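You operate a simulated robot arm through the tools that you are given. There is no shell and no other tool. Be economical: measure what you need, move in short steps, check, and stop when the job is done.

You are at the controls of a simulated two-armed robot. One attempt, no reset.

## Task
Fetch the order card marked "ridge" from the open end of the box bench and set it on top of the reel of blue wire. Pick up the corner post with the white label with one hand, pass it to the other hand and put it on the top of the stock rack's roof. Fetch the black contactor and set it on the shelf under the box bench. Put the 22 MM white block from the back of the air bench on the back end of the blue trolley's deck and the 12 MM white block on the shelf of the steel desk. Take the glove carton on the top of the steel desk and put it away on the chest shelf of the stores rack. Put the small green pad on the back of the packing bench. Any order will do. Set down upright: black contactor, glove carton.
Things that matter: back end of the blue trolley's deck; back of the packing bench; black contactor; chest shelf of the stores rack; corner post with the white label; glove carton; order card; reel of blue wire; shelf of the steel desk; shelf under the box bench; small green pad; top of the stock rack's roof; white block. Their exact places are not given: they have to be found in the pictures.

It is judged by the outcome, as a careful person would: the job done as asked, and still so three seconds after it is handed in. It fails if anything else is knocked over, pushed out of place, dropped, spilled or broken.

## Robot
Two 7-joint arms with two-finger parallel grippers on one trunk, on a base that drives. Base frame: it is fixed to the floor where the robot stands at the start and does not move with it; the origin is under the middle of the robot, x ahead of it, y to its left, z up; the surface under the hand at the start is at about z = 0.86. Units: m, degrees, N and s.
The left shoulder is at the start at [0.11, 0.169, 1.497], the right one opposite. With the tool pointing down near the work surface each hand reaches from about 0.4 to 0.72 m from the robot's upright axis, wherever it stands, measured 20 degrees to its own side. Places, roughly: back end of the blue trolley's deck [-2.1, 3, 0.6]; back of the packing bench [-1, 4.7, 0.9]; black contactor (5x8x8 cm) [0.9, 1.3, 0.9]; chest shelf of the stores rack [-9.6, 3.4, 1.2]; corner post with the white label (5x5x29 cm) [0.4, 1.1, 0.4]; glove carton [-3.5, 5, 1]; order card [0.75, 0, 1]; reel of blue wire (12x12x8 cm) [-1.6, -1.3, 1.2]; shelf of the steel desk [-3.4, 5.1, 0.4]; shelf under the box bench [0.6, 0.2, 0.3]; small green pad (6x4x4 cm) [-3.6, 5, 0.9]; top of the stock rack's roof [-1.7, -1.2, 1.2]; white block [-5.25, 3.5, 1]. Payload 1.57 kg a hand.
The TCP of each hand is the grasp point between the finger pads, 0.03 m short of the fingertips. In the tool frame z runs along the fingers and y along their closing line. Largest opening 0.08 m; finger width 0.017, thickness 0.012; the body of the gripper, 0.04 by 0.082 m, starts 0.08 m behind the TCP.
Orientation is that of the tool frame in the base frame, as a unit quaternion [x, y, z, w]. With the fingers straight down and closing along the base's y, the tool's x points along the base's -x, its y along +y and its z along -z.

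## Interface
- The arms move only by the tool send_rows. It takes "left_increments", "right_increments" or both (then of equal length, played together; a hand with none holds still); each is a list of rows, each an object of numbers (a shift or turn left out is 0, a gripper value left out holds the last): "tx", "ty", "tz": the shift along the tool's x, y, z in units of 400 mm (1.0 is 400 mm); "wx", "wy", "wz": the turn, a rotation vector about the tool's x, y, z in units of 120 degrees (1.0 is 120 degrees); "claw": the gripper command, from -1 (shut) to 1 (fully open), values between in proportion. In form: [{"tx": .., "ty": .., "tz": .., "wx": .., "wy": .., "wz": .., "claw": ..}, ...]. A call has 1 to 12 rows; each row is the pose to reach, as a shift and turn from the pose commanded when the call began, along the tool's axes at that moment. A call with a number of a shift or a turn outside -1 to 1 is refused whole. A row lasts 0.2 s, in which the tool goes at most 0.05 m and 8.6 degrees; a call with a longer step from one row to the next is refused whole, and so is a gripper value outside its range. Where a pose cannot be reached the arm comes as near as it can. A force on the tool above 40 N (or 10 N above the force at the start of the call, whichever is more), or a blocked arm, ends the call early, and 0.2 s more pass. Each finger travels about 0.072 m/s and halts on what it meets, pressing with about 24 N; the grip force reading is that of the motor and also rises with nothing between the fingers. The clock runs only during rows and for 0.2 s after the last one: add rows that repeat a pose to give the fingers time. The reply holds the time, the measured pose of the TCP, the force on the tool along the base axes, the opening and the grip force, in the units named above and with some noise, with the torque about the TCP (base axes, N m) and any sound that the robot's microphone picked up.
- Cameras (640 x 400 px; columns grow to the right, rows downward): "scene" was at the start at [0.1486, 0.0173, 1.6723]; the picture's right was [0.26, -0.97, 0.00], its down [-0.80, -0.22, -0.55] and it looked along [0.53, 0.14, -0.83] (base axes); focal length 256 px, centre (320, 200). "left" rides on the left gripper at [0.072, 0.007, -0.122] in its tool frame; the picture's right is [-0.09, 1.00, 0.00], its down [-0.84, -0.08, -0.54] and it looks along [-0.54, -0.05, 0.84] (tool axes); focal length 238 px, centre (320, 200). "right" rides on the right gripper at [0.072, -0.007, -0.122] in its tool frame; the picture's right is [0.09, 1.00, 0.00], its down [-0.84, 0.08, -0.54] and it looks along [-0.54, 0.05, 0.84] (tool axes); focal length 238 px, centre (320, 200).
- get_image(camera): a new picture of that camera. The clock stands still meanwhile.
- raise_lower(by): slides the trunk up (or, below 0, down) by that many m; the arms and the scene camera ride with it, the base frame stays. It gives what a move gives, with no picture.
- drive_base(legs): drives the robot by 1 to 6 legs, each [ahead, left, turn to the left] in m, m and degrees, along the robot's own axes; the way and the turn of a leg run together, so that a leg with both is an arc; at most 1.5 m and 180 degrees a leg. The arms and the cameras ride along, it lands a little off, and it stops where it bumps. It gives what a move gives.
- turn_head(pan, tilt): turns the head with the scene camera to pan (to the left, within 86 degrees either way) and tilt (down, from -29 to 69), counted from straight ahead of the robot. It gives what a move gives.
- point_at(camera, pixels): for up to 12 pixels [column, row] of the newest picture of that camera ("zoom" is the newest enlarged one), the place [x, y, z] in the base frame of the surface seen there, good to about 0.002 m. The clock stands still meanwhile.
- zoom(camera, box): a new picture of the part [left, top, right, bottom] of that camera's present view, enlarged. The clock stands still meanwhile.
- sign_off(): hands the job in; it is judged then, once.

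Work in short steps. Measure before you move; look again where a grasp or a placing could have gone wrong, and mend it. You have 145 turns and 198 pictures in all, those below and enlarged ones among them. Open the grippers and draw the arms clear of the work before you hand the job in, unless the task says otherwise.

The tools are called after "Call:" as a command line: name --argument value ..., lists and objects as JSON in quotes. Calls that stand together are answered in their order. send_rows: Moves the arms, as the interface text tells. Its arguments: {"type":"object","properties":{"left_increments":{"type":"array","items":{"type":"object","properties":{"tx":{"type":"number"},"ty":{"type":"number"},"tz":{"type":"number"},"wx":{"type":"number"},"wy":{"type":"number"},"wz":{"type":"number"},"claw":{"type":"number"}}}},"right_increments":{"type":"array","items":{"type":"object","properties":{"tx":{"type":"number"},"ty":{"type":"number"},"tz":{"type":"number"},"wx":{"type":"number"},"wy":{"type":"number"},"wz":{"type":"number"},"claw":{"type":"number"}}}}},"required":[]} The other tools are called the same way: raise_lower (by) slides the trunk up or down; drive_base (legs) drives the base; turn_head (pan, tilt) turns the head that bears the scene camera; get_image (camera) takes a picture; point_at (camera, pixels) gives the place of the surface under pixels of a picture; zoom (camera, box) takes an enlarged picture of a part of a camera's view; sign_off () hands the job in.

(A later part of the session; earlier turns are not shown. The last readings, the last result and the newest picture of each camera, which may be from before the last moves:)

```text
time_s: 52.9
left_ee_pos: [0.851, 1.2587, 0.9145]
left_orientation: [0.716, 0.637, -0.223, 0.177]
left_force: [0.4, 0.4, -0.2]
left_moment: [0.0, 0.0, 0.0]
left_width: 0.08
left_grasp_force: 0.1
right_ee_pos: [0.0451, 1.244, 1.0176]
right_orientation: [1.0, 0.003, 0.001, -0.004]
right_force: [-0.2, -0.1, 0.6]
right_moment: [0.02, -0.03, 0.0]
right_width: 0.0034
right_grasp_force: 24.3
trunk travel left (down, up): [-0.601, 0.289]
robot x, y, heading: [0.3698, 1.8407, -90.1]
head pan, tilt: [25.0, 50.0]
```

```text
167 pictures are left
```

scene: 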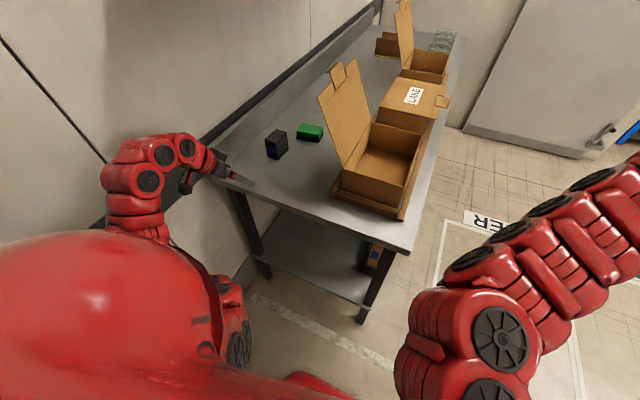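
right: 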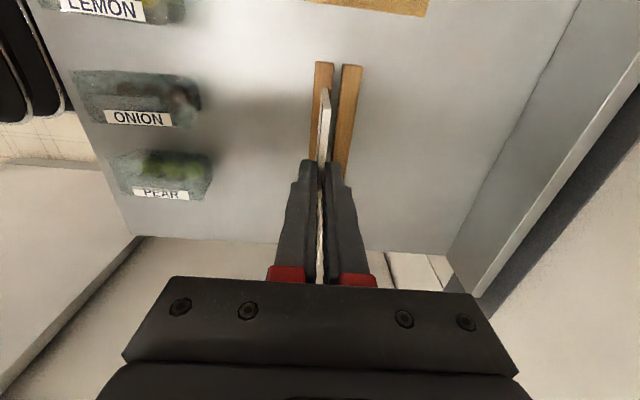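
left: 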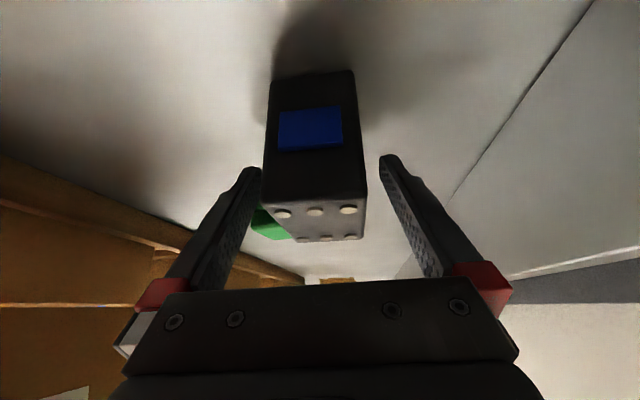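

Well centred; I close and then lift.

Call:
send_rows --left_increments '[{"claw": -1}, {"claw": -1}, {"claw": -1}, {"claw": -1}, {"tx": -0.03, "tz": -0.05, "claw": -1}, {"tx": -0.08, "tz": -0.12}, {"tx": -0.13, "tz": -0.2}]'

Call:
get_image --camera "left"

```text
time_s: 54.5
left_ee_pos: [0.8531, 1.2584, 1.0106]
left_orientation: [0.716, 0.638, -0.222, 0.178]
left_force: [-0.1, 0.4, -2.3]
left_moment: [0.02, -0.02, -0.02]
left_width: 0.0477
left_grasp_force: 23.5
right_ee_pos: [0.0467, 1.2425, 1.0178]
right_orientation: [1.0, 0.003, 0.002, -0.003]
right_force: [-0.4, -0.2, -0.2]
right_moment: [0.01, 0.02, -0.02]
right_width: 0.0031
right_grasp_force: 24.1
trunk travel left (down, up): [-0.601, 0.289]
robot x, y, heading: [0.3732, 1.8432, -89.6]
head pan, tilt: [25.0, 50.0]
```

```text
166 pictures are left
```

left: 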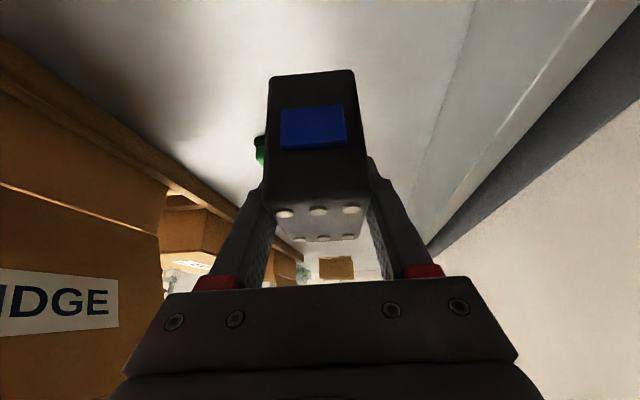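

Contactor is gripped (width 47.7 mm). I drive back out and round to the front of the bench, then lower the trunk and look under it.

Call:
drive_base --legs '[[-0.35, 0, 0], [0, -1.05, 0], [0, 0, 90], [0, -1.0, 0], [0, -0.95, 0]]'

Call:
raise_lower --by -0.45

Call:
turn_head --pan 10 --tilt 30

Call:
get_image --camera "scene"

```text
time_s: 65.1
left_ee_pos: [-0.0349, 2.5839, 1.0096]
left_orientation: [0.13, 0.95, -0.053, 0.279]
left_force: [0.0, 0.5, -4.0]
left_moment: [-0.01, 0.02, -0.01]
left_width: 0.048
left_grasp_force: 24.5
right_ee_pos: [-0.1245, 1.7934, 1.0179]
right_orientation: [0.748, 0.664, -0.001, -0.002]
right_force: [-0.8, 0.5, 0.5]
right_moment: [-0.04, -0.03, -0.01]
right_width: 0.0034
right_grasp_force: 23.7
trunk travel left (down, up): [-0.601, 0.289]
robot x, y, heading: [-0.6779, 2.1948, -7.0]
head pan, tilt: [25.0, 50.0]
stopped in leg 3: the robot was blocked; the commanded pose is now the measured one
```

```text
refused: -0.45 is not a number from -0.4 to 0.4
```

```text
time_s: 65.9
left_ee_pos: [-0.0348, 2.5848, 1.01]
left_orientation: [0.127, 0.951, -0.052, 0.278]
left_force: [-0.1, -0.5, -2.0]
left_moment: [0.01, -0.02, -0.03]
left_width: 0.0476
left_grasp_force: 23.4
right_ee_pos: [-0.1233, 1.7921, 1.0159]
right_orientation: [0.748, 0.664, 0.0, -0.004]
right_force: [0.4, 0.0, 0.8]
right_moment: [-0.03, 0.02, 0.0]
right_width: 0.0035
right_grasp_force: 23.5
trunk travel left (down, up): [-0.601, 0.289]
robot x, y, heading: [-0.6771, 2.1896, -6.9]
head pan, tilt: [10.0, 30.0]
```

```text
165 pictures are left
```

scene: 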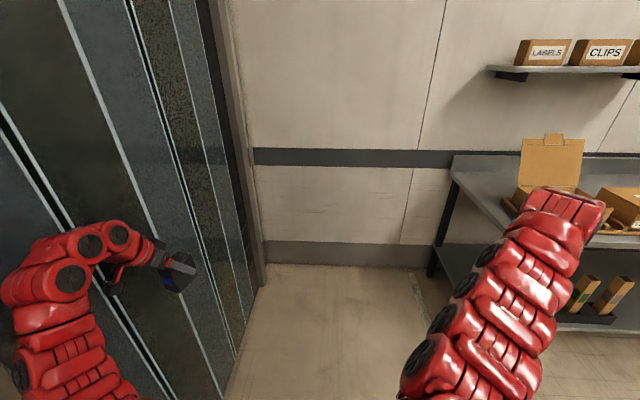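

The left elbow met the strip wall just before the turn ended; the contactor is still held. I slide away, square up, and continue to the front of the shelf.

Call:
drive_base --legs '[[0, -0.4, 0], [0, 0, 7], [0, -0.8, 0], [0, -0.75, 0]]'

Call:
raise_lower --by -0.35

Call:
get_image --camera "scene"

```text
time_s: 76.6
left_ee_pos: [-0.1362, 0.713, 1.009]
left_orientation: [0.067, 0.956, -0.035, 0.283]
left_force: [-0.6, -0.2, -3.8]
left_moment: [0.03, -0.02, -0.03]
left_width: 0.0479
left_grasp_force: 23.9
right_ee_pos: [-0.1244, -0.0835, 1.0185]
right_orientation: [0.704, 0.71, -0.001, -0.002]
right_force: [0.6, -0.5, 0.4]
right_moment: [0.04, 0.0, 0.0]
right_width: 0.0035
right_grasp_force: 23.8
trunk travel left (down, up): [-0.601, 0.289]
robot x, y, heading: [-0.7228, 0.2395, 0.2]
head pan, tilt: [10.0, 30.0]
```

```text
time_s: 80.0
left_ee_pos: [-0.1361, 0.7127, 0.6597]
left_orientation: [0.067, 0.956, -0.035, 0.283]
left_force: [0.4, -0.3, -2.7]
left_moment: [0.0, -0.01, 0.01]
left_width: 0.0478
left_grasp_force: 23.7
right_ee_pos: [-0.126, -0.0851, 0.669]
right_orientation: [0.705, 0.709, -0.001, -0.002]
right_force: [0.8, -0.3, -0.8]
right_moment: [-0.03, -0.01, -0.02]
right_width: 0.0035
right_grasp_force: 24.2
trunk travel left (down, up): [-0.251, 0.639]
robot x, y, heading: [-0.7234, 0.2418, 0.3]
head pan, tilt: [10.0, 30.0]
```

```text
164 pictures are left
```

scene: 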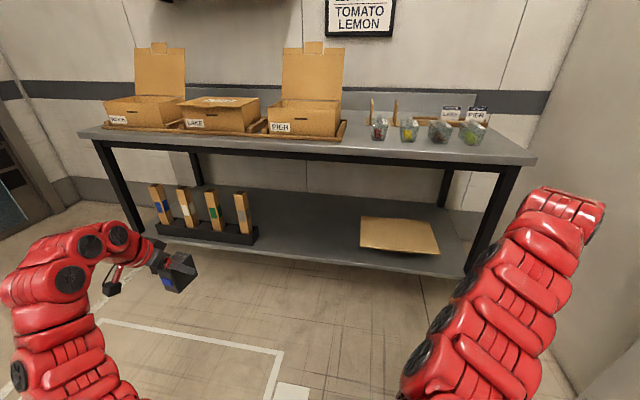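

Call:
point_at --camera "scene" --pixels '[[310, 235], [310, 258], [359, 245], [362, 218], [258, 238], [310, 150], [320, 245], [175, 290], [185, 265]]'

```text
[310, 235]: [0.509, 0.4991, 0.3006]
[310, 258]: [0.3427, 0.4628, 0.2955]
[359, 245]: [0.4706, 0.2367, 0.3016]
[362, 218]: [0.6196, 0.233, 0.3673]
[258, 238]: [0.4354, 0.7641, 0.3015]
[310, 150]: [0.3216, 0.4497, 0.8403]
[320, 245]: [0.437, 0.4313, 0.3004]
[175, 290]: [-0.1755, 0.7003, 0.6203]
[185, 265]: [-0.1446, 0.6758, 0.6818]
```

Free shelf space spans y≈0.25–0.76 at z 0.301. I fold the right hand back/outward so it stays clear of the bench and lower the trunk further.

Call:
send_rows --right_increments '[{"tx": -0.05, "ty": -0.08}, {"tx": -0.1, "ty": -0.16}, {"tx": -0.15, "ty": -0.24}, {"tx": -0.2, "ty": -0.32}, {"tx": -0.25, "ty": -0.4}, {"tx": -0.3, "ty": -0.48}, {"tx": -0.35, "ty": -0.56}, {"tx": -0.4, "ty": -0.64}]'

Call:
raise_lower --by -0.24

Call:
get_image --camera "scene"

```text
time_s: 81.8
left_ee_pos: [-0.1359, 0.7129, 0.66]
left_orientation: [0.067, 0.956, -0.035, 0.282]
left_force: [-0.3, 0.0, -3.0]
left_moment: [0.01, -0.01, -0.01]
left_width: 0.0479
left_grasp_force: 23.8
right_ee_pos: [-0.2501, -0.287, 0.6693]
right_orientation: [0.704, 0.71, -0.001, -0.003]
right_force: [1.2, 0.1, 0.1]
right_moment: [0.02, 0.0, 0.0]
right_width: 0.0037
right_grasp_force: 24.2
right hand out of reach, approached as far as the arm can: row 1, 2, 3, 4, 5, 6, 7, 8
trunk travel left (down, up): [-0.251, 0.639]
robot x, y, heading: [-0.7272, 0.2412, 0.5]
head pan, tilt: [10.0, 30.0]
```

```text
time_s: 84.3
left_ee_pos: [-0.1365, 0.7134, 0.419]
left_orientation: [0.067, 0.957, -0.035, 0.282]
left_force: [0.1, 0.0, -2.4]
left_moment: [-0.01, -0.01, -0.02]
left_width: 0.048
left_grasp_force: 23.9
right_ee_pos: [-0.2505, -0.2861, 0.4301]
right_orientation: [0.704, 0.71, -0.001, -0.003]
right_force: [-0.2, 0.3, -1.0]
right_moment: [-0.03, 0.02, 0.02]
right_width: 0.0036
right_grasp_force: 24.1
trunk travel left (down, up): [-0.011, 0.879]
robot x, y, heading: [-0.7223, 0.2379, -0.1]
head pan, tilt: [10.0, 30.0]
```

```text
163 pictures are left
```

scene: 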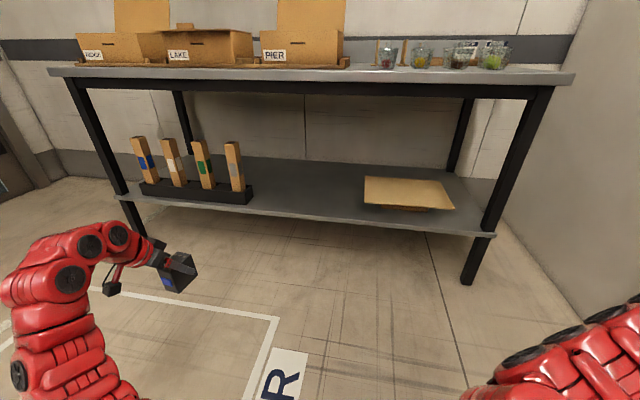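

I extend the left hand ahead and inward so the robot can stay back (right hand clear of the bench), then check.

Call:
send_rows --left_increments '[{"tx": -0.055, "ty": -0.04, "tz": 0.037}, {"tx": -0.11, "ty": -0.08, "tz": 0.074}, {"tx": -0.166, "ty": -0.12, "tz": 0.112}, {"tx": -0.22, "ty": -0.16, "tz": 0.15}, {"tx": -0.277, "ty": -0.203, "tz": 0.187}, {"tx": -0.277, "ty": -0.203, "tz": 0.187}]'

Call:
drive_base --legs '[[0, -0.1, 0]]'

Call:
get_image --camera "scene"

```text
time_s: 85.7
left_ee_pos: [-0.0154, 0.6127, 0.4187]
left_orientation: [0.068, 0.956, -0.036, 0.283]
left_force: [0.0, 0.5, -3.5]
left_moment: [0.02, 0.0, -0.01]
left_width: 0.0477
left_grasp_force: 23.6
right_ee_pos: [-0.2498, -0.2866, 0.4286]
right_orientation: [0.705, 0.71, -0.001, -0.002]
right_force: [0.3, -0.2, -0.2]
right_moment: [0.0, 0.02, 0.03]
right_width: 0.0036
right_grasp_force: 23.8
trunk travel left (down, up): [-0.011, 0.879]
robot x, y, heading: [-0.7241, 0.2384, 0.1]
head pan, tilt: [10.0, 30.0]
```

```text
time_s: 86.8
left_ee_pos: [-0.0149, 0.5118, 0.4199]
left_orientation: [0.067, 0.956, -0.035, 0.283]
left_force: [0.3, -0.7, -3.7]
left_moment: [0.0, 0.0, -0.01]
left_width: 0.0476
left_grasp_force: 24.2
right_ee_pos: [-0.2506, -0.3863, 0.4289]
right_orientation: [0.705, 0.709, -0.001, -0.003]
right_force: [-0.2, 0.1, -0.7]
right_moment: [0.01, 0.03, -0.02]
right_width: 0.0034
right_grasp_force: 23.8
trunk travel left (down, up): [-0.011, 0.879]
robot x, y, heading: [-0.7262, 0.1403, 0.5]
head pan, tilt: [10.0, 30.0]
```

```text
162 pictures are left
```

scene: 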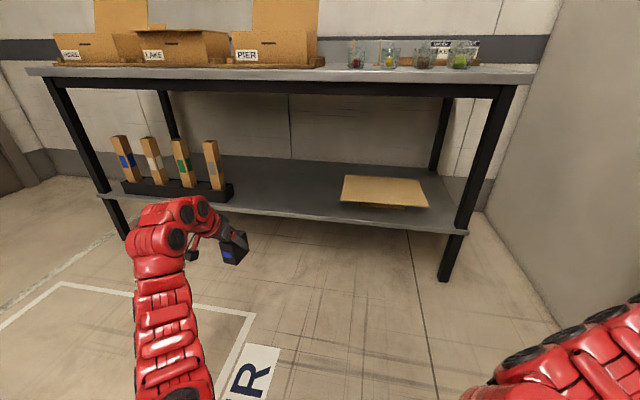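

Checking the height of the arm's highest parts before going under the bench.

Call:
point_at --camera "scene" --pixels '[[185, 200], [205, 205], [160, 230], [225, 230], [300, 85], [480, 250], [470, 150]]'

```text
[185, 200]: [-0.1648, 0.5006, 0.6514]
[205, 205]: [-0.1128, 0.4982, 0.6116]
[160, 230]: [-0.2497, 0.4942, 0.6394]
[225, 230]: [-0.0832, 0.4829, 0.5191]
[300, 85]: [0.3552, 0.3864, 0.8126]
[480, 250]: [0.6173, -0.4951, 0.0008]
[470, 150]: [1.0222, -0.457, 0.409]
```

All arm parts are ≤0.65 z, below the bench frame. I drive in 0.46.

Call:
drive_base --legs '[[0.46, 0, 0]]'

Call:
get_image --camera "left"

```text
time_s: 89.6
left_ee_pos: [0.4453, 0.5148, 0.4196]
left_orientation: [0.067, 0.956, -0.035, 0.282]
left_force: [-0.9, -0.5, -3.1]
left_moment: [0.01, 0.01, -0.01]
left_width: 0.0478
left_grasp_force: 23.8
right_ee_pos: [0.2106, -0.3837, 0.4294]
right_orientation: [0.705, 0.71, -0.001, -0.003]
right_force: [-0.1, 0.1, -0.3]
right_moment: [0.01, 0.05, -0.03]
right_width: 0.0039
right_grasp_force: 23.9
trunk travel left (down, up): [-0.011, 0.879]
robot x, y, heading: [-0.2656, 0.1442, 0.1]
head pan, tilt: [10.0, 30.0]
```

```text
161 pictures are left
```

left: 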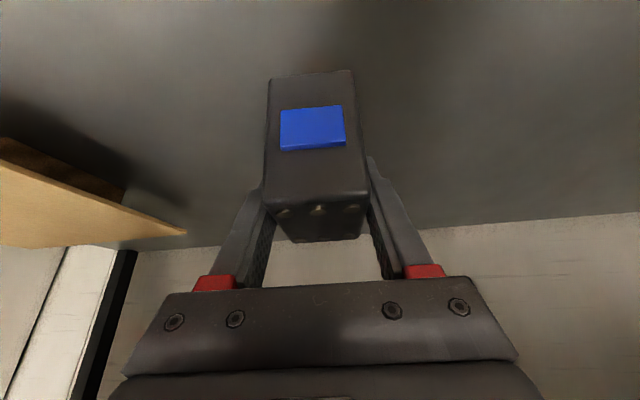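

Lowering 63 mm onto the shelf, then opening.

Call:
send_rows --left_increments '[{"tx": 0.04, "ty": 0.002, "tz": 0.06}, {"tx": 0.075, "ty": 0.004, "tz": 0.115}, {"tx": 0.0855, "ty": 0.0045, "tz": 0.132}, {"tx": 0.0855, "ty": 0.0045, "tz": 0.132}]'

Call:
get_image --camera "left"

```text
time_s: 90.6
left_ee_pos: [0.4446, 0.5154, 0.3564]
left_orientation: [0.067, 0.956, -0.035, 0.283]
left_force: [-0.4, -1.3, -1.4]
left_moment: [0.02, -0.07, -0.03]
left_width: 0.0476
left_grasp_force: 24.1
right_ee_pos: [0.2112, -0.3847, 0.4294]
right_orientation: [0.705, 0.709, -0.001, -0.002]
right_force: [0.2, -1.2, 0.1]
right_moment: [-0.02, -0.01, 0.06]
right_width: 0.0035
right_grasp_force: 24.0
trunk travel left (down, up): [-0.011, 0.879]
robot x, y, heading: [-0.264, 0.1434, 0.3]
head pan, tilt: [10.0, 30.0]
```

```text
160 pictures are left
```

left: 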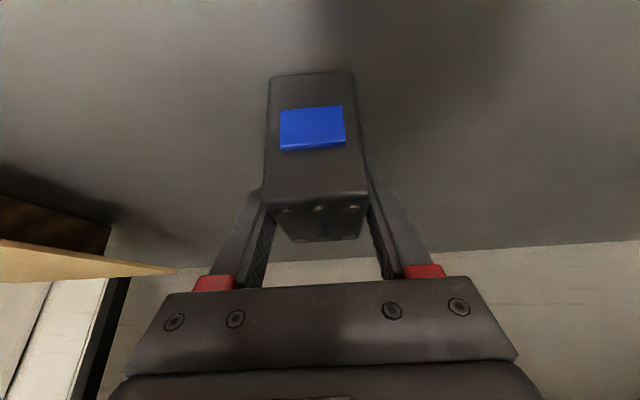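

Contact is just beginning (force changed from −3.1 to −1.4 N). I lower 2 mm more, open, and withdraw along the tool axis.

Call:
send_rows --left_increments '[{"tx": 0.0025, "tz": 0.004, "claw": -1}, {"tx": 0.0025, "tz": 0.004, "claw": 0}, {"tx": 0.0025, "tz": 0.004, "claw": 1}, {"tx": 0.0025, "tz": 0.004, "claw": 1}, {"tx": 0.0025, "tz": 0.004, "claw": 1}, {"tz": -0.08, "claw": 1}, {"tz": -0.2}, {"tz": -0.3}, {"tz": -0.4}]'

Call:
get_image --camera "left"

```text
time_s: 92.6
left_ee_pos: [0.3818, 0.5285, 0.4585]
left_orientation: [0.068, 0.956, -0.035, 0.283]
left_force: [0.3, 0.3, -0.2]
left_moment: [-0.03, -0.02, 0.0]
left_width: 0.0796
left_grasp_force: 0.0
left hand out of reach, approached as far as the arm can: row 9
right_ee_pos: [0.2119, -0.3845, 0.4301]
right_orientation: [0.705, 0.709, -0.001, -0.003]
right_force: [0.3, -0.4, 0.0]
right_moment: [0.0, -0.01, 0.0]
right_width: 0.0037
right_grasp_force: 24.1
trunk travel left (down, up): [-0.011, 0.879]
robot x, y, heading: [-0.2619, 0.1441, 0.1]
head pan, tilt: [10.0, 30.0]
```

```text
159 pictures are left
```

left: 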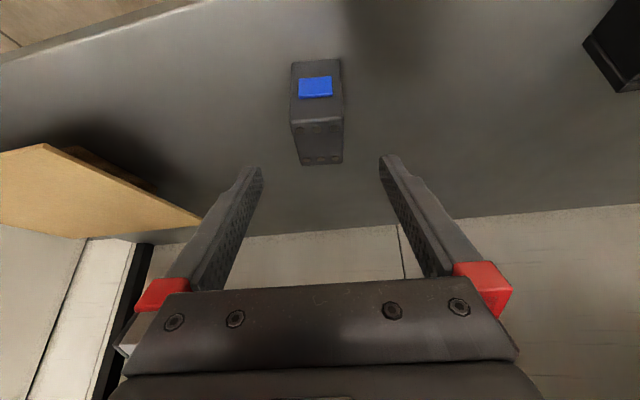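

Contactor stands upright on the shelf. I back off, move left to the posts and rotate the left hand towards horizontal there.

Call:
drive_base --legs '[[-0.42, 0, 0], [0, 0.62, 0]]'

Call:
send_rows --left_increments '[{"wy": -0.05, "tx": -0.02}, {"wy": -0.1, "tx": -0.05}, {"wy": -0.16, "tx": -0.08}, {"wy": -0.22, "tx": -0.1}, {"wy": -0.28, "tx": -0.1}, {"wy": -0.34, "tx": -0.1}, {"wy": -0.4, "tx": -0.1}, {"wy": -0.4, "tx": -0.1}]'

Call:
turn_head --pan 25 --tilt 30

Call:
get_image --camera "scene"

```text
time_s: 98.3
left_ee_pos: [-0.0385, 1.1461, 0.4572]
left_orientation: [0.066, 0.956, -0.035, 0.283]
left_force: [-0.4, -1.1, 0.4]
left_moment: [0.0, -0.02, 0.05]
left_width: 0.08
left_grasp_force: 0.1
right_ee_pos: [-0.2059, 0.2319, 0.4294]
right_orientation: [0.705, 0.709, -0.002, -0.004]
right_force: [-1.0, 0.3, -0.1]
right_moment: [-0.01, 0.0, 0.01]
right_width: 0.0033
right_grasp_force: 24.0
trunk travel left (down, up): [-0.011, 0.879]
robot x, y, heading: [-0.6822, 0.7611, 0.1]
head pan, tilt: [10.0, 30.0]
```

```text
time_s: 100.1
left_ee_pos: [-0.0041, 1.1411, 0.4796]
left_orientation: [0.046, 0.758, -0.059, 0.648]
left_force: [0.2, -0.1, -0.5]
left_moment: [-0.01, -0.03, 0.0]
left_width: 0.0802
left_grasp_force: 0.0
right_ee_pos: [-0.2072, 0.2322, 0.4298]
right_orientation: [0.704, 0.71, -0.001, -0.003]
right_force: [-0.4, 0.7, -0.6]
right_moment: [0.0, -0.02, -0.04]
right_width: 0.0038
right_grasp_force: 24.0
trunk travel left (down, up): [-0.011, 0.879]
robot x, y, heading: [-0.681, 0.7616, 0.1]
head pan, tilt: [10.0, 30.0]
```

```text
time_s: 100.8
left_ee_pos: [-0.005, 1.1419, 0.4784]
left_orientation: [0.047, 0.759, -0.059, 0.647]
left_force: [0.4, -0.7, 0.5]
left_moment: [0.02, -0.02, 0.0]
left_width: 0.0803
left_grasp_force: 0.1
right_ee_pos: [-0.2065, 0.2325, 0.4288]
right_orientation: [0.704, 0.71, -0.001, -0.001]
right_force: [0.1, 0.2, -0.1]
right_moment: [-0.01, 0.0, 0.01]
right_width: 0.0032
right_grasp_force: 23.9
trunk travel left (down, up): [-0.011, 0.879]
robot x, y, heading: [-0.6814, 0.76, 0.2]
head pan, tilt: [25.0, 30.0]
```

```text
158 pictures are left
```

scene: 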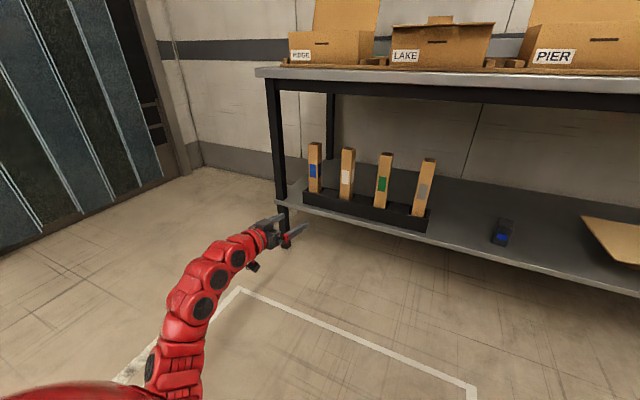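

Call:
zoom --camera "scene" --box '[300, 135, 400, 215]'

Call:
get_image --camera "left"

```text
5.00 times, centred on (350, 175) of scene
```

zoom: 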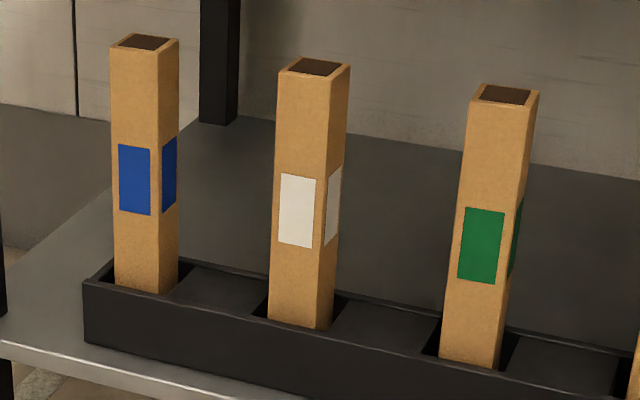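

```text
156 pictures are left
```

left: 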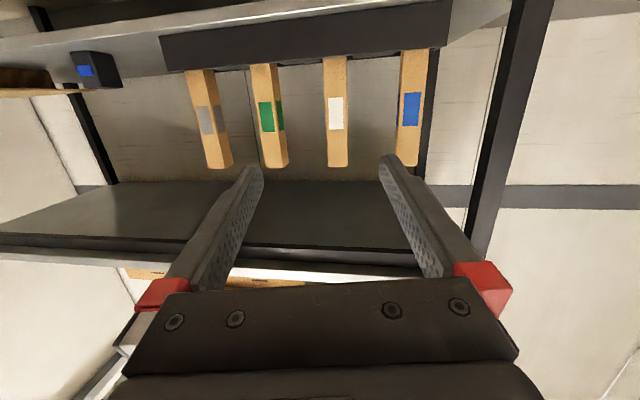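

Call:
point_at --camera "zoom" --pixels '[[284, 80], [318, 85], [322, 90], [343, 82], [284, 160], [318, 165], [325, 150], [340, 145], [276, 280], [314, 285], [130, 290], [310, 78]]'

```text
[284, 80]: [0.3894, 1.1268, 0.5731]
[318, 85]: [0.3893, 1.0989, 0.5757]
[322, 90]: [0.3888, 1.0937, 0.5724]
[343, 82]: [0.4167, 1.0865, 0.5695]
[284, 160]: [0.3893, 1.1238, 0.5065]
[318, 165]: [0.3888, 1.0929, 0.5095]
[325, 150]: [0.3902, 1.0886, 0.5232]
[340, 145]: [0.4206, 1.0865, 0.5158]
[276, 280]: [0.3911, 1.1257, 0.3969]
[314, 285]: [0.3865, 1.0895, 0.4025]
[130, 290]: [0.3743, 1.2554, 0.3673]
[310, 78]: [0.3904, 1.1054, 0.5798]
```

The white post is axis-aligned: centre ≈(0.413,1.110). I square the hand's yaw, set it to z≈0.53, y 1.110, then drive 0.34 closer.

Call:
send_rows --left_increments '[{"tx": -0.064, "ty": -0.04, "tz": -0.004, "wx": -0.036}, {"tx": -0.128, "ty": -0.083, "tz": -0.008, "wx": -0.072}, {"tx": -0.128, "ty": -0.083, "tz": -0.008, "wx": -0.072}]'

Call:
drive_base --legs '[[0.3, 0, 0]]'

Call:
get_image --camera "left"

```text
time_s: 101.6
left_ee_pos: [-0.0043, 1.1085, 0.5303]
left_orientation: [-0.003, 0.761, -0.001, 0.649]
left_force: [0.1, 0.0, -0.6]
left_moment: [0.01, 0.02, -0.02]
left_width: 0.0802
left_grasp_force: 0.0
right_ee_pos: [-0.2065, 0.233, 0.4304]
right_orientation: [0.704, 0.71, -0.001, -0.003]
right_force: [0.0, 0.3, -0.3]
right_moment: [0.0, -0.01, 0.03]
right_width: 0.0035
right_grasp_force: 23.3
trunk travel left (down, up): [-0.011, 0.879]
robot x, y, heading: [-0.6808, 0.7563, 0.2]
head pan, tilt: [25.0, 30.0]
```

```text
time_s: 103.7
left_ee_pos: [0.2966, 1.1106, 0.5293]
left_orientation: [-0.004, 0.761, 0.0, 0.649]
left_force: [0.6, 0.2, -0.2]
left_moment: [0.01, -0.01, -0.02]
left_width: 0.0798
left_grasp_force: 0.2
right_ee_pos: [0.0955, 0.2346, 0.4292]
right_orientation: [0.703, 0.711, -0.001, -0.002]
right_force: [0.2, 0.2, 0.0]
right_moment: [-0.03, 0.0, 0.02]
right_width: 0.0037
right_grasp_force: 24.1
trunk travel left (down, up): [-0.011, 0.879]
robot x, y, heading: [-0.378, 0.7616, 0.2]
head pan, tilt: [25.0, 30.0]
```

```text
155 pictures are left
```

left: 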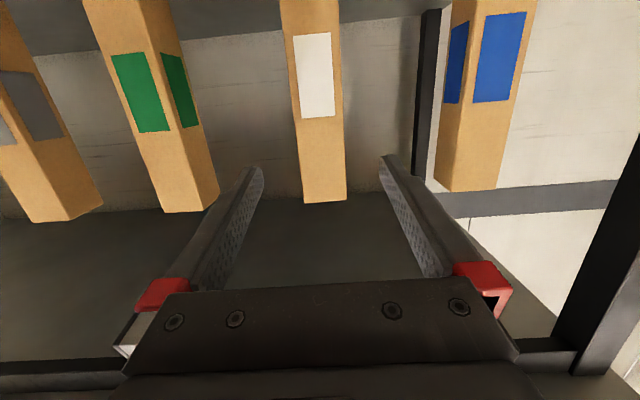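

White post is centred between the fingers. I advance 0.112 m, close, and lift gently.

Call:
send_rows --left_increments '[{"tx": -0.012, "tz": 0.08}, {"tx": -0.025, "tz": 0.16}, {"tx": -0.037, "tz": 0.24}, {"tx": -0.044, "tz": 0.276}, {"tx": -0.044, "tz": 0.276, "claw": -1}, {"tx": -0.044, "tz": 0.276, "claw": -1}, {"tx": -0.044, "tz": 0.276, "claw": -1}, {"tx": -0.044, "tz": 0.276, "claw": -1}]'

Call:
get_image --camera "left"

```text
time_s: 105.5
left_ee_pos: [0.4083, 1.1106, 0.5293]
left_orientation: [-0.002, 0.76, -0.002, 0.65]
left_force: [1.9, 0.3, 1.2]
left_moment: [0.16, -0.14, -0.03]
left_width: 0.0447
left_grasp_force: 23.7
right_ee_pos: [0.0947, 0.2344, 0.4298]
right_orientation: [0.704, 0.71, -0.002, -0.003]
right_force: [0.3, -0.4, 0.2]
right_moment: [-0.02, 0.03, 0.01]
right_width: 0.0036
right_grasp_force: 24.0
trunk travel left (down, up): [-0.011, 0.879]
robot x, y, heading: [-0.3834, 0.7589, 0.3]
head pan, tilt: [25.0, 30.0]
```

```text
154 pictures are left
```

left: 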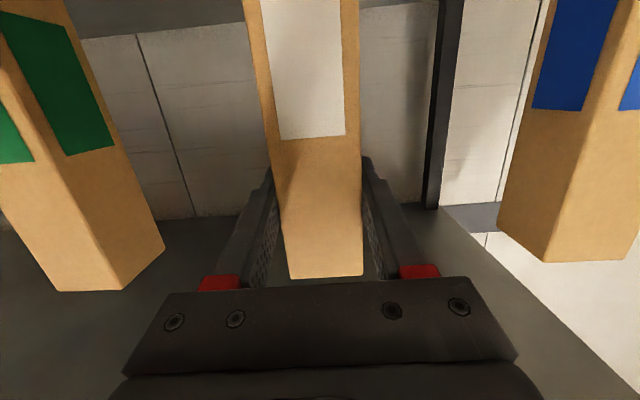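

Gripped (44.7 mm). I lift 9 cm vertically.

Call:
send_rows --left_increments '[{"tx": -0.04, "tz": -0.006}, {"tx": -0.09, "tz": -0.014}, {"tx": -0.15, "tz": -0.023}, {"tx": -0.222, "tz": -0.035}, {"tx": -0.222, "tz": -0.035}]'

Call:
get_image --camera "scene"

```text
time_s: 106.7
left_ee_pos: [0.4085, 1.1121, 0.6194]
left_orientation: [-0.002, 0.761, -0.001, 0.649]
left_force: [-0.1, 0.2, -1.5]
left_moment: [0.01, -0.02, 0.02]
left_width: 0.0446
left_grasp_force: 24.2
right_ee_pos: [0.0938, 0.2353, 0.43]
right_orientation: [0.705, 0.71, -0.001, -0.002]
right_force: [0.4, 0.3, -0.6]
right_moment: [0.01, 0.0, 0.01]
right_width: 0.0038
right_grasp_force: 23.8
trunk travel left (down, up): [-0.011, 0.879]
robot x, y, heading: [-0.3815, 0.7591, 0.4]
head pan, tilt: [25.0, 30.0]
```

```text
153 pictures are left
```

scene: 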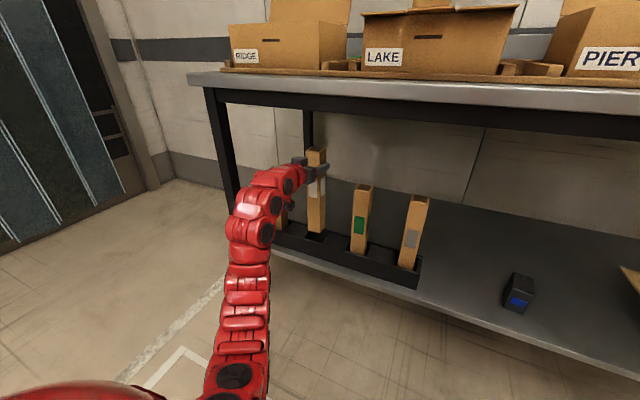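

The post is clear of its holder. I back out, raise the trunk, and turn toward the stock rack to look.

Call:
drive_base --legs '[[-0.7, 0, 0], [0, 0, -110]]'

Call:
raise_lower --by 0.4

Call:
raise_lower --by 0.35

Call:
turn_head --pan 0 --tilt 20

Call:
get_image --camera "scene"

```text
time_s: 111.8
left_ee_pos: [-0.2335, 0.8901, 0.6193]
left_orientation: [0.096, 0.755, -0.085, 0.643]
left_force: [0.0, 0.4, 0.0]
left_moment: [0.0, 0.0, 0.01]
left_width: 0.0447
left_grasp_force: 23.9
right_ee_pos: [-0.7649, 0.126, 0.4299]
right_orientation: [0.791, 0.612, -0.001, -0.003]
right_force: [0.2, -0.7, -0.3]
right_moment: [-0.02, 0.01, -0.02]
right_width: 0.0037
right_grasp_force: 24.3
trunk travel left (down, up): [-0.011, 0.879]
robot x, y, heading: [-1.0909, 0.7592, -14.8]
head pan, tilt: [25.0, 30.0]
stopped in leg 2: the robot was blocked; the commanded pose is now the measured one
```

```text
time_s: 115.7
left_ee_pos: [-0.2334, 0.8901, 1.0192]
left_orientation: [0.097, 0.754, -0.086, 0.643]
left_force: [0.1, 0.4, -0.3]
left_moment: [-0.01, -0.02, 0.03]
left_width: 0.0448
left_grasp_force: 24.1
right_ee_pos: [-0.7658, 0.1263, 0.8304]
right_orientation: [0.791, 0.611, -0.001, -0.002]
right_force: [0.3, 0.2, -0.5]
right_moment: [-0.02, -0.02, -0.01]
right_width: 0.0036
right_grasp_force: 24.2
trunk travel left (down, up): [-0.411, 0.479]
robot x, y, heading: [-1.0865, 0.7588, -14.6]
head pan, tilt: [25.0, 30.0]
```

```text
time_s: 119.1
left_ee_pos: [-0.2327, 0.8912, 1.37]
left_orientation: [0.098, 0.755, -0.087, 0.643]
left_force: [0.1, 0.8, -1.2]
left_moment: [-0.01, -0.02, -0.03]
left_width: 0.0448
left_grasp_force: 24.1
right_ee_pos: [-0.7644, 0.1255, 1.1802]
right_orientation: [0.791, 0.612, -0.001, -0.002]
right_force: [0.2, -0.6, -0.1]
right_moment: [0.02, 0.01, 0.0]
right_width: 0.0035
right_grasp_force: 23.9
trunk travel left (down, up): [-0.761, 0.129]
robot x, y, heading: [-1.0881, 0.7597, -14.8]
head pan, tilt: [25.0, 30.0]
```

```text
time_s: 120.0
left_ee_pos: [-0.2342, 0.891, 1.3692]
left_orientation: [0.099, 0.755, -0.088, 0.642]
left_force: [-0.2, -0.9, -1.7]
left_moment: [-0.02, -0.04, 0.0]
left_width: 0.0448
left_grasp_force: 24.2
right_ee_pos: [-0.7644, 0.1256, 1.1805]
right_orientation: [0.791, 0.612, -0.001, -0.003]
right_force: [0.4, -0.3, 0.3]
right_moment: [-0.01, 0.01, 0.03]
right_width: 0.0036
right_grasp_force: 24.0
trunk travel left (down, up): [-0.761, 0.129]
robot x, y, heading: [-1.0879, 0.7572, -14.7]
head pan, tilt: [0.0, 20.0]
```

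```text
152 pictures are left
```

scene: 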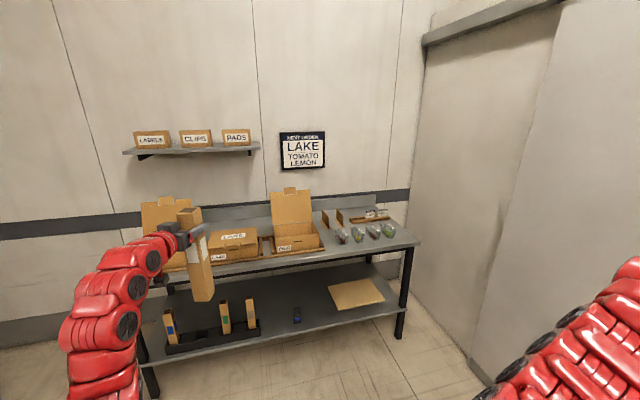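

The turn was blocked by something near; I look right and left.

Call:
turn_head --pan -80 --tilt 25

Call:
get_image --camera "scene"

Call:
turn_head --pan 80 --tilt 30

Call:
get_image --camera "scene"

```text
time_s: 121.5
left_ee_pos: [-0.2327, 0.8909, 1.3699]
left_orientation: [0.097, 0.755, -0.086, 0.643]
left_force: [-0.4, -0.9, -2.8]
left_moment: [-0.01, 0.01, -0.03]
left_width: 0.0445
left_grasp_force: 23.6
right_ee_pos: [-0.7654, 0.1272, 1.1796]
right_orientation: [0.791, 0.611, 0.0, -0.002]
right_force: [0.5, 0.2, -0.9]
right_moment: [0.03, 0.01, -0.03]
right_width: 0.0033
right_grasp_force: 23.7
trunk travel left (down, up): [-0.761, 0.129]
robot x, y, heading: [-1.0867, 0.7546, -14.8]
head pan, tilt: [-80.0, 25.0]
```

```text
151 pictures are left
```

scene: 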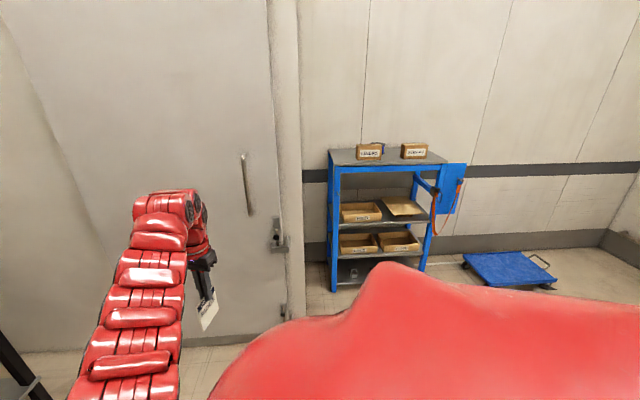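

```text
time_s: 124.0
left_ee_pos: [-0.2327, 0.8906, 1.3693]
left_orientation: [0.098, 0.755, -0.087, 0.643]
left_force: [0.0, 0.2, -1.5]
left_moment: [0.01, 0.02, -0.01]
left_width: 0.0444
left_grasp_force: 24.3
right_ee_pos: [-0.7653, 0.1241, 1.1812]
right_orientation: [0.791, 0.611, 0.0, -0.003]
right_force: [-0.2, -1.2, -0.6]
right_moment: [-0.02, -0.02, 0.01]
right_width: 0.0034
right_grasp_force: 23.6
trunk travel left (down, up): [-0.761, 0.129]
robot x, y, heading: [-1.0855, 0.7588, -15.1]
head pan, tilt: [80.0, 30.0]
```

```text
150 pictures are left
```

scene: 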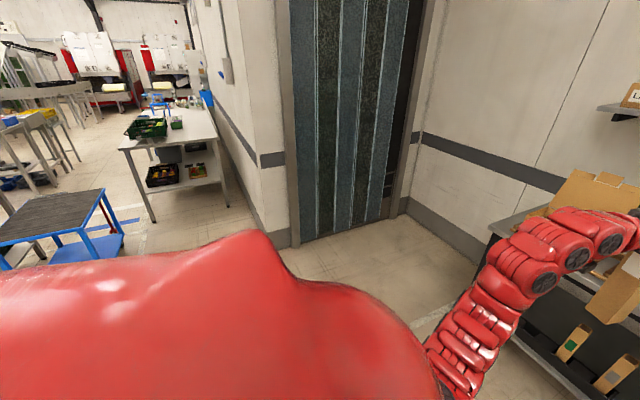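

Nothing is visibly in the way, and the rack is the blue one at right with two reels/boxes on top. I try the turn again in parts.

Call:
drive_base --legs '[[0, 0, -50]]'

Call:
turn_head --pan -50 --tilt 30

Call:
get_image --camera "scene"

```text
time_s: 126.3
left_ee_pos: [-0.2957, 0.3196, 1.3692]
left_orientation: [0.315, 0.694, -0.27, 0.588]
left_force: [0.1, -0.7, -1.4]
left_moment: [0.03, -0.01, 0.01]
left_width: 0.0449
left_grasp_force: 24.4
right_ee_pos: [-1.1641, -0.0156, 1.1786]
right_orientation: [0.936, 0.353, 0.001, -0.004]
right_force: [0.5, -0.6, -0.6]
right_moment: [0.03, -0.01, 0.0]
right_width: 0.0035
right_grasp_force: 24.6
trunk travel left (down, up): [-0.761, 0.129]
robot x, y, heading: [-1.0762, 0.6919, -49.2]
head pan, tilt: [80.0, 30.0]
stopped in leg 1: the robot was blocked; the commanded pose is now the measured one
```

```text
time_s: 128.4
left_ee_pos: [-0.2959, 0.3216, 1.3687]
left_orientation: [0.314, 0.694, -0.27, 0.589]
left_force: [-0.6, -0.5, -0.4]
left_moment: [0.0, -0.03, 0.01]
left_width: 0.0447
left_grasp_force: 24.3
right_ee_pos: [-1.1651, -0.0144, 1.1802]
right_orientation: [0.936, 0.352, 0.0, -0.003]
right_force: [0.4, 0.1, -0.2]
right_moment: [0.0, 0.03, -0.01]
right_width: 0.0036
right_grasp_force: 23.4
trunk travel left (down, up): [-0.761, 0.129]
robot x, y, heading: [-1.0785, 0.6908, -49.1]
head pan, tilt: [-50.0, 30.0]
```

```text
149 pictures are left
```

scene: 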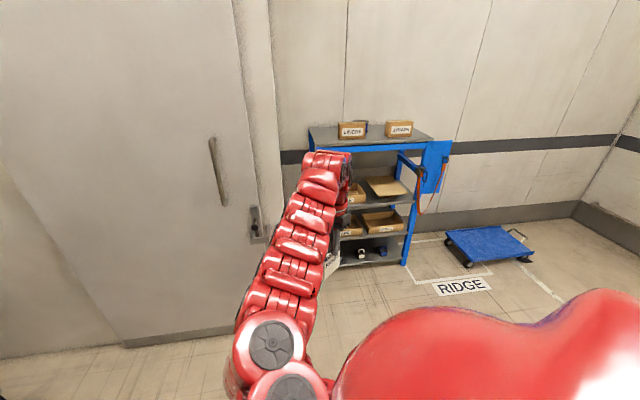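

Something behind blocks the turn (the base was nudged). I measure the surroundings before continuing.

Call:
point_at --camera "scene" --pixels '[[130, 340], [215, 330], [270, 240], [345, 280], [405, 264], [375, 138], [310, 132], [350, 132], [400, 130], [465, 265], [440, 300], [600, 200]]'

Call:
turn_head --pan 86 --tilt 60

Call:
get_image --camera "scene"

Call:
turn_head --pan -86 --tilt 45

Call:
get_image --camera "scene"

```text
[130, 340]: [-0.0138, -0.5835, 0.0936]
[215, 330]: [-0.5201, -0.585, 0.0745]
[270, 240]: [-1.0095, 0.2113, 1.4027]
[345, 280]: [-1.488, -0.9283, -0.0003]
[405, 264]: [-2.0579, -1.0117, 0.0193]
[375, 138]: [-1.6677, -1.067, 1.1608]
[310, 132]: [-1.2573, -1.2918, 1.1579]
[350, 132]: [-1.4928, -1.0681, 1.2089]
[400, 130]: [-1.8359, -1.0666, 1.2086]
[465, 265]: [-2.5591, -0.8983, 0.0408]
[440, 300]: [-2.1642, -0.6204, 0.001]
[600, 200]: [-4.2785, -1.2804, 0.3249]
```

```text
time_s: 130.6
left_ee_pos: [-0.2944, 0.3216, 1.3699]
left_orientation: [0.314, 0.693, -0.27, 0.59]
left_force: [-0.3, -0.4, -1.5]
left_moment: [0.01, 0.0, -0.05]
left_width: 0.0448
left_grasp_force: 24.0
right_ee_pos: [-1.1642, -0.015, 1.1788]
right_orientation: [0.936, 0.353, 0.001, -0.003]
right_force: [-0.2, -0.3, 0.3]
right_moment: [0.01, -0.01, 0.02]
right_width: 0.0032
right_grasp_force: 23.8
trunk travel left (down, up): [-0.761, 0.129]
robot x, y, heading: [-1.0767, 0.6914, -49.1]
head pan, tilt: [85.9, 60.0]
```

```text
148 pictures are left
```

scene: 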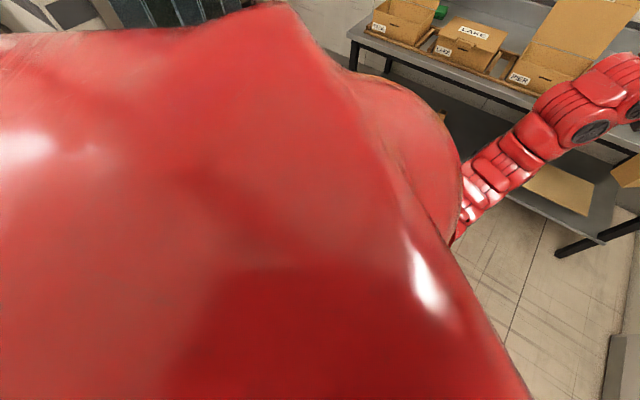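

```text
time_s: 133.2
left_ee_pos: [-0.2953, 0.3213, 1.3685]
left_orientation: [0.314, 0.694, -0.27, 0.589]
left_force: [-1.0, -0.9, -1.7]
left_moment: [0.01, 0.02, 0.0]
left_width: 0.0448
left_grasp_force: 24.3
right_ee_pos: [-1.1636, -0.0147, 1.1793]
right_orientation: [0.936, 0.353, 0.001, -0.003]
right_force: [-0.4, 0.9, -0.3]
right_moment: [-0.02, 0.01, 0.01]
right_width: 0.0035
right_grasp_force: 23.9
trunk travel left (down, up): [-0.761, 0.129]
robot x, y, heading: [-1.0796, 0.6892, -49.0]
head pan, tilt: [-85.9, 45.0]
```

```text
147 pictures are left
```

scene: 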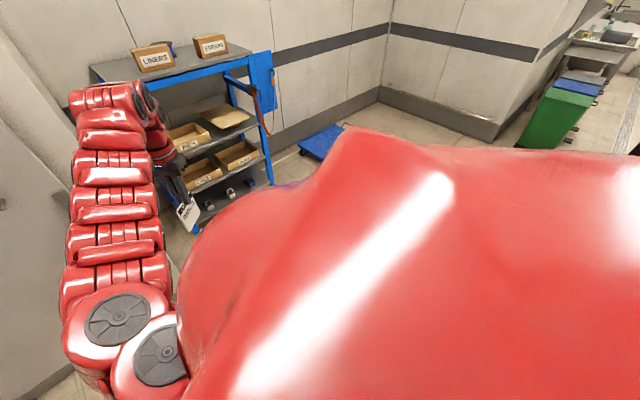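

The view behind is hidden by the body. I move a little ahead away from it, then finish the turn to face the rack side (door wall is at y≈−0.585).

Call:
drive_base --legs '[[0.2, 0, 0], [0, 0, -20], [0, 0, -21]]'

Call:
turn_head --pan -40 --tilt 35

Call:
get_image --camera "scene"

```text
time_s: 136.9
left_ee_pos: [-0.5982, -0.2518, 1.3701]
left_orientation: [0.537, 0.54, -0.459, 0.457]
left_force: [0.8, -0.2, -1.3]
left_moment: [0.03, -0.02, -0.01]
left_width: 0.0448
left_grasp_force: 24.0
right_ee_pos: [-1.4733, 0.0634, 1.1804]
right_orientation: [1.0, 0.002, 0.002, -0.002]
right_force: [0.7, -0.9, -1.0]
right_moment: [-0.02, 0.0, 0.02]
right_width: 0.0035
right_grasp_force: 24.2
trunk travel left (down, up): [-0.761, 0.129]
robot x, y, heading: [-0.9469, 0.5376, -90.2]
head pan, tilt: [-85.9, 45.0]
```

```text
time_s: 138.1
left_ee_pos: [-0.5981, -0.2542, 1.3694]
left_orientation: [0.537, 0.539, -0.459, 0.458]
left_force: [-1.0, 0.7, -1.9]
left_moment: [0.0, -0.06, -0.01]
left_width: 0.0446
left_grasp_force: 24.1
right_ee_pos: [-1.4743, 0.065, 1.1802]
right_orientation: [1.0, 0.003, 0.002, -0.003]
right_force: [0.6, 0.3, 0.4]
right_moment: [-0.02, -0.02, -0.01]
right_width: 0.0036
right_grasp_force: 24.0
trunk travel left (down, up): [-0.761, 0.129]
robot x, y, heading: [-0.9463, 0.5394, -90.3]
head pan, tilt: [-40.0, 35.0]
```

```text
146 pictures are left
```

scene: 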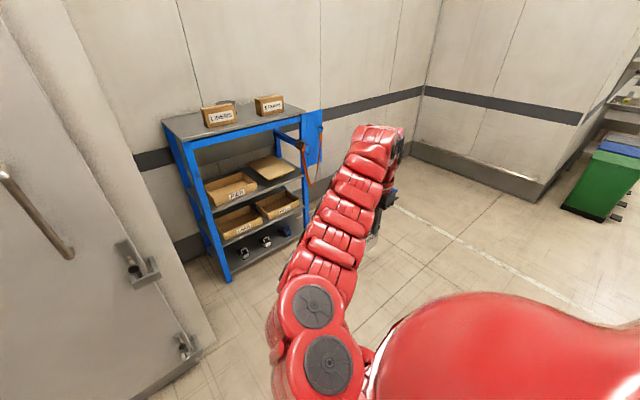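

Clear to the right. I slide 0.65 right to stand before the rack and look at its roof.

Call:
drive_base --legs '[[0, -0.65, 0]]'

Call:
turn_head --pan 0 --tilt 30

Call:
get_image --camera "scene"

```text
time_s: 140.0
left_ee_pos: [-0.8482, -0.2788, 1.3702]
left_orientation: [0.552, 0.525, -0.469, 0.446]
left_force: [-1.0, -0.4, -1.7]
left_moment: [0.03, -0.01, 0.11]
left_width: 0.0447
left_grasp_force: 24.5
right_ee_pos: [-1.706, 0.0833, 1.1779]
right_orientation: [1.0, -0.023, 0.003, -0.002]
right_force: [-0.8, 0.4, -0.1]
right_moment: [-0.02, -0.07, -0.01]
right_width: 0.0036
right_grasp_force: 24.0
trunk travel left (down, up): [-0.761, 0.129]
robot x, y, heading: [-1.1517, 0.5295, -92.8]
head pan, tilt: [-40.0, 35.0]
stopped in leg 1: the robot was blocked; the commanded pose is now the measured one
```

```text
time_s: 141.1
left_ee_pos: [-0.8435, -0.2781, 1.3693]
left_orientation: [0.551, 0.526, -0.47, 0.446]
left_force: [-0.1, -0.2, -2.2]
left_moment: [-0.02, 0.01, 0.01]
left_width: 0.0444
left_grasp_force: 23.9
right_ee_pos: [-1.7025, 0.0822, 1.1796]
right_orientation: [1.0, -0.022, 0.002, -0.003]
right_force: [0.1, 0.4, -0.6]
right_moment: [-0.02, 0.01, 0.02]
right_width: 0.0036
right_grasp_force: 24.2
trunk travel left (down, up): [-0.761, 0.129]
robot x, y, heading: [-1.1487, 0.5279, -92.8]
head pan, tilt: [0.0, 30.0]
```

```text
145 pictures are left
```

scene: 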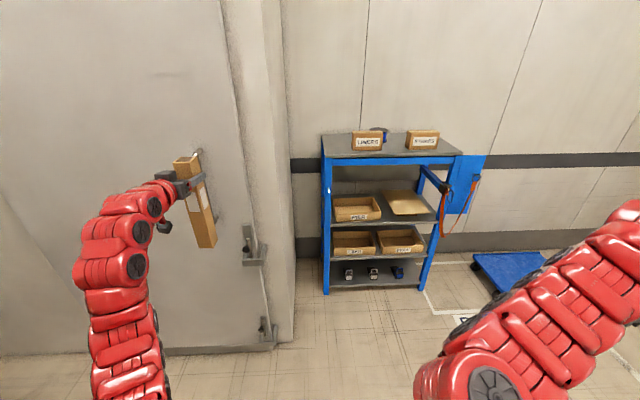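

The base met something hidden behind-right. I retract the left hand 0.2 m so I can go further ahead, past the obstacle, before sliding right.

Call:
send_rows --left_increments '[{"tx": 0.016, "tz": -0.1}, {"tx": 0.032, "tz": -0.2}, {"tx": 0.048, "tz": -0.3}, {"tx": 0.064, "tz": -0.4}, {"tx": 0.08, "tz": -0.49}]'

Call:
drive_base --legs '[[0.35, 0, 0], [0, -0.4, 0]]'

Call:
get_image --camera "scene"

```text
time_s: 142.3
left_ee_pos: [-0.8332, -0.0786, 1.3696]
left_orientation: [0.55, 0.526, -0.471, 0.446]
left_force: [-0.4, -0.2, -1.9]
left_moment: [0.04, 0.0, 0.01]
left_width: 0.0449
left_grasp_force: 23.8
right_ee_pos: [-1.7012, 0.0816, 1.1806]
right_orientation: [1.0, -0.022, 0.002, -0.003]
right_force: [-0.2, -0.5, 0.0]
right_moment: [-0.02, 0.01, 0.0]
right_width: 0.0038
right_grasp_force: 23.6
trunk travel left (down, up): [-0.761, 0.129]
robot x, y, heading: [-1.1534, 0.5258, -92.9]
head pan, tilt: [0.0, 30.0]
```

```text
time_s: 146.6
left_ee_pos: [-1.2485, -0.4063, 1.3715]
left_orientation: [0.549, 0.527, -0.47, 0.447]
left_force: [0.2, 0.8, -2.4]
left_moment: [0.0, 0.02, 0.0]
left_width: 0.0449
left_grasp_force: 23.8
right_ee_pos: [-2.1179, -0.2473, 1.1803]
right_orientation: [1.0, -0.021, 0.001, -0.003]
right_force: [-0.2, -1.4, -1.0]
right_moment: [0.04, -0.01, -0.02]
right_width: 0.0032
right_grasp_force: 24.0
trunk travel left (down, up): [-0.761, 0.129]
robot x, y, heading: [-1.5644, 0.2003, -92.5]
head pan, tilt: [0.0, 30.0]
```

```text
144 pictures are left
```

scene: 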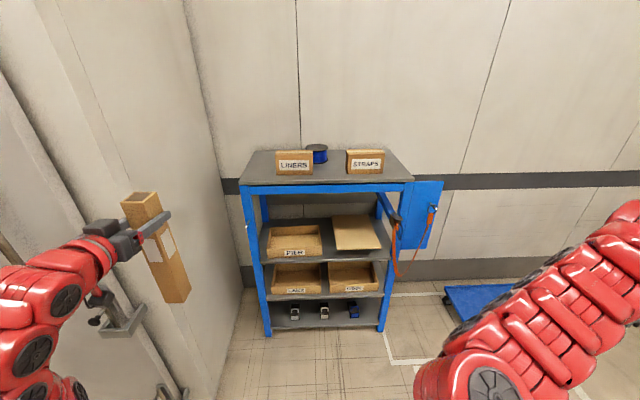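

The reel of blue wire is at (317,154), behind the LINERS box. Zooming and measuring.

Call:
zoom --camera "scene" --box '[235, 135, 415, 205]'

Call:
point_at --camera "scene" --pixels '[[309, 147], [317, 145], [326, 148], [318, 154], [317, 163], [330, 168], [252, 168], [276, 153], [312, 154], [346, 151], [382, 152], [400, 172]]'

```text
3.56 times, centred on (325, 170) of scene
```

zoom: 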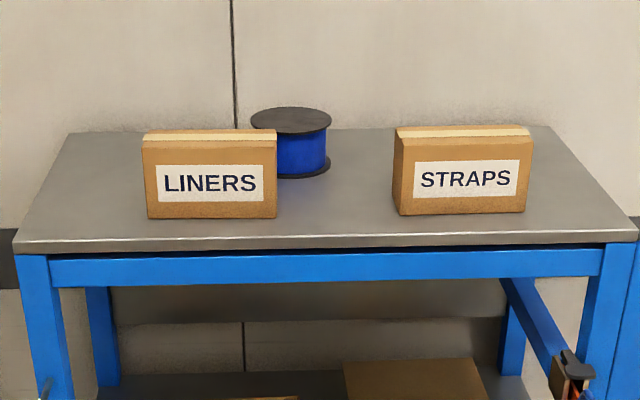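

```text
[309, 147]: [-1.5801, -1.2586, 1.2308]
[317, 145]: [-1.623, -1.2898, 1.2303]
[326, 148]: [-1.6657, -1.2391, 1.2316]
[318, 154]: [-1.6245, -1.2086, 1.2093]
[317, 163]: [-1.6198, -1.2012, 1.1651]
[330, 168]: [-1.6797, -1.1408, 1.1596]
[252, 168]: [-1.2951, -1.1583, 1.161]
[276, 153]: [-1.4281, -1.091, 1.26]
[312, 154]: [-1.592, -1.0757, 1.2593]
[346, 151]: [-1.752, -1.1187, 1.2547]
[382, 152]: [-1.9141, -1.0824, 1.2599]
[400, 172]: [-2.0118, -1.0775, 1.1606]
```

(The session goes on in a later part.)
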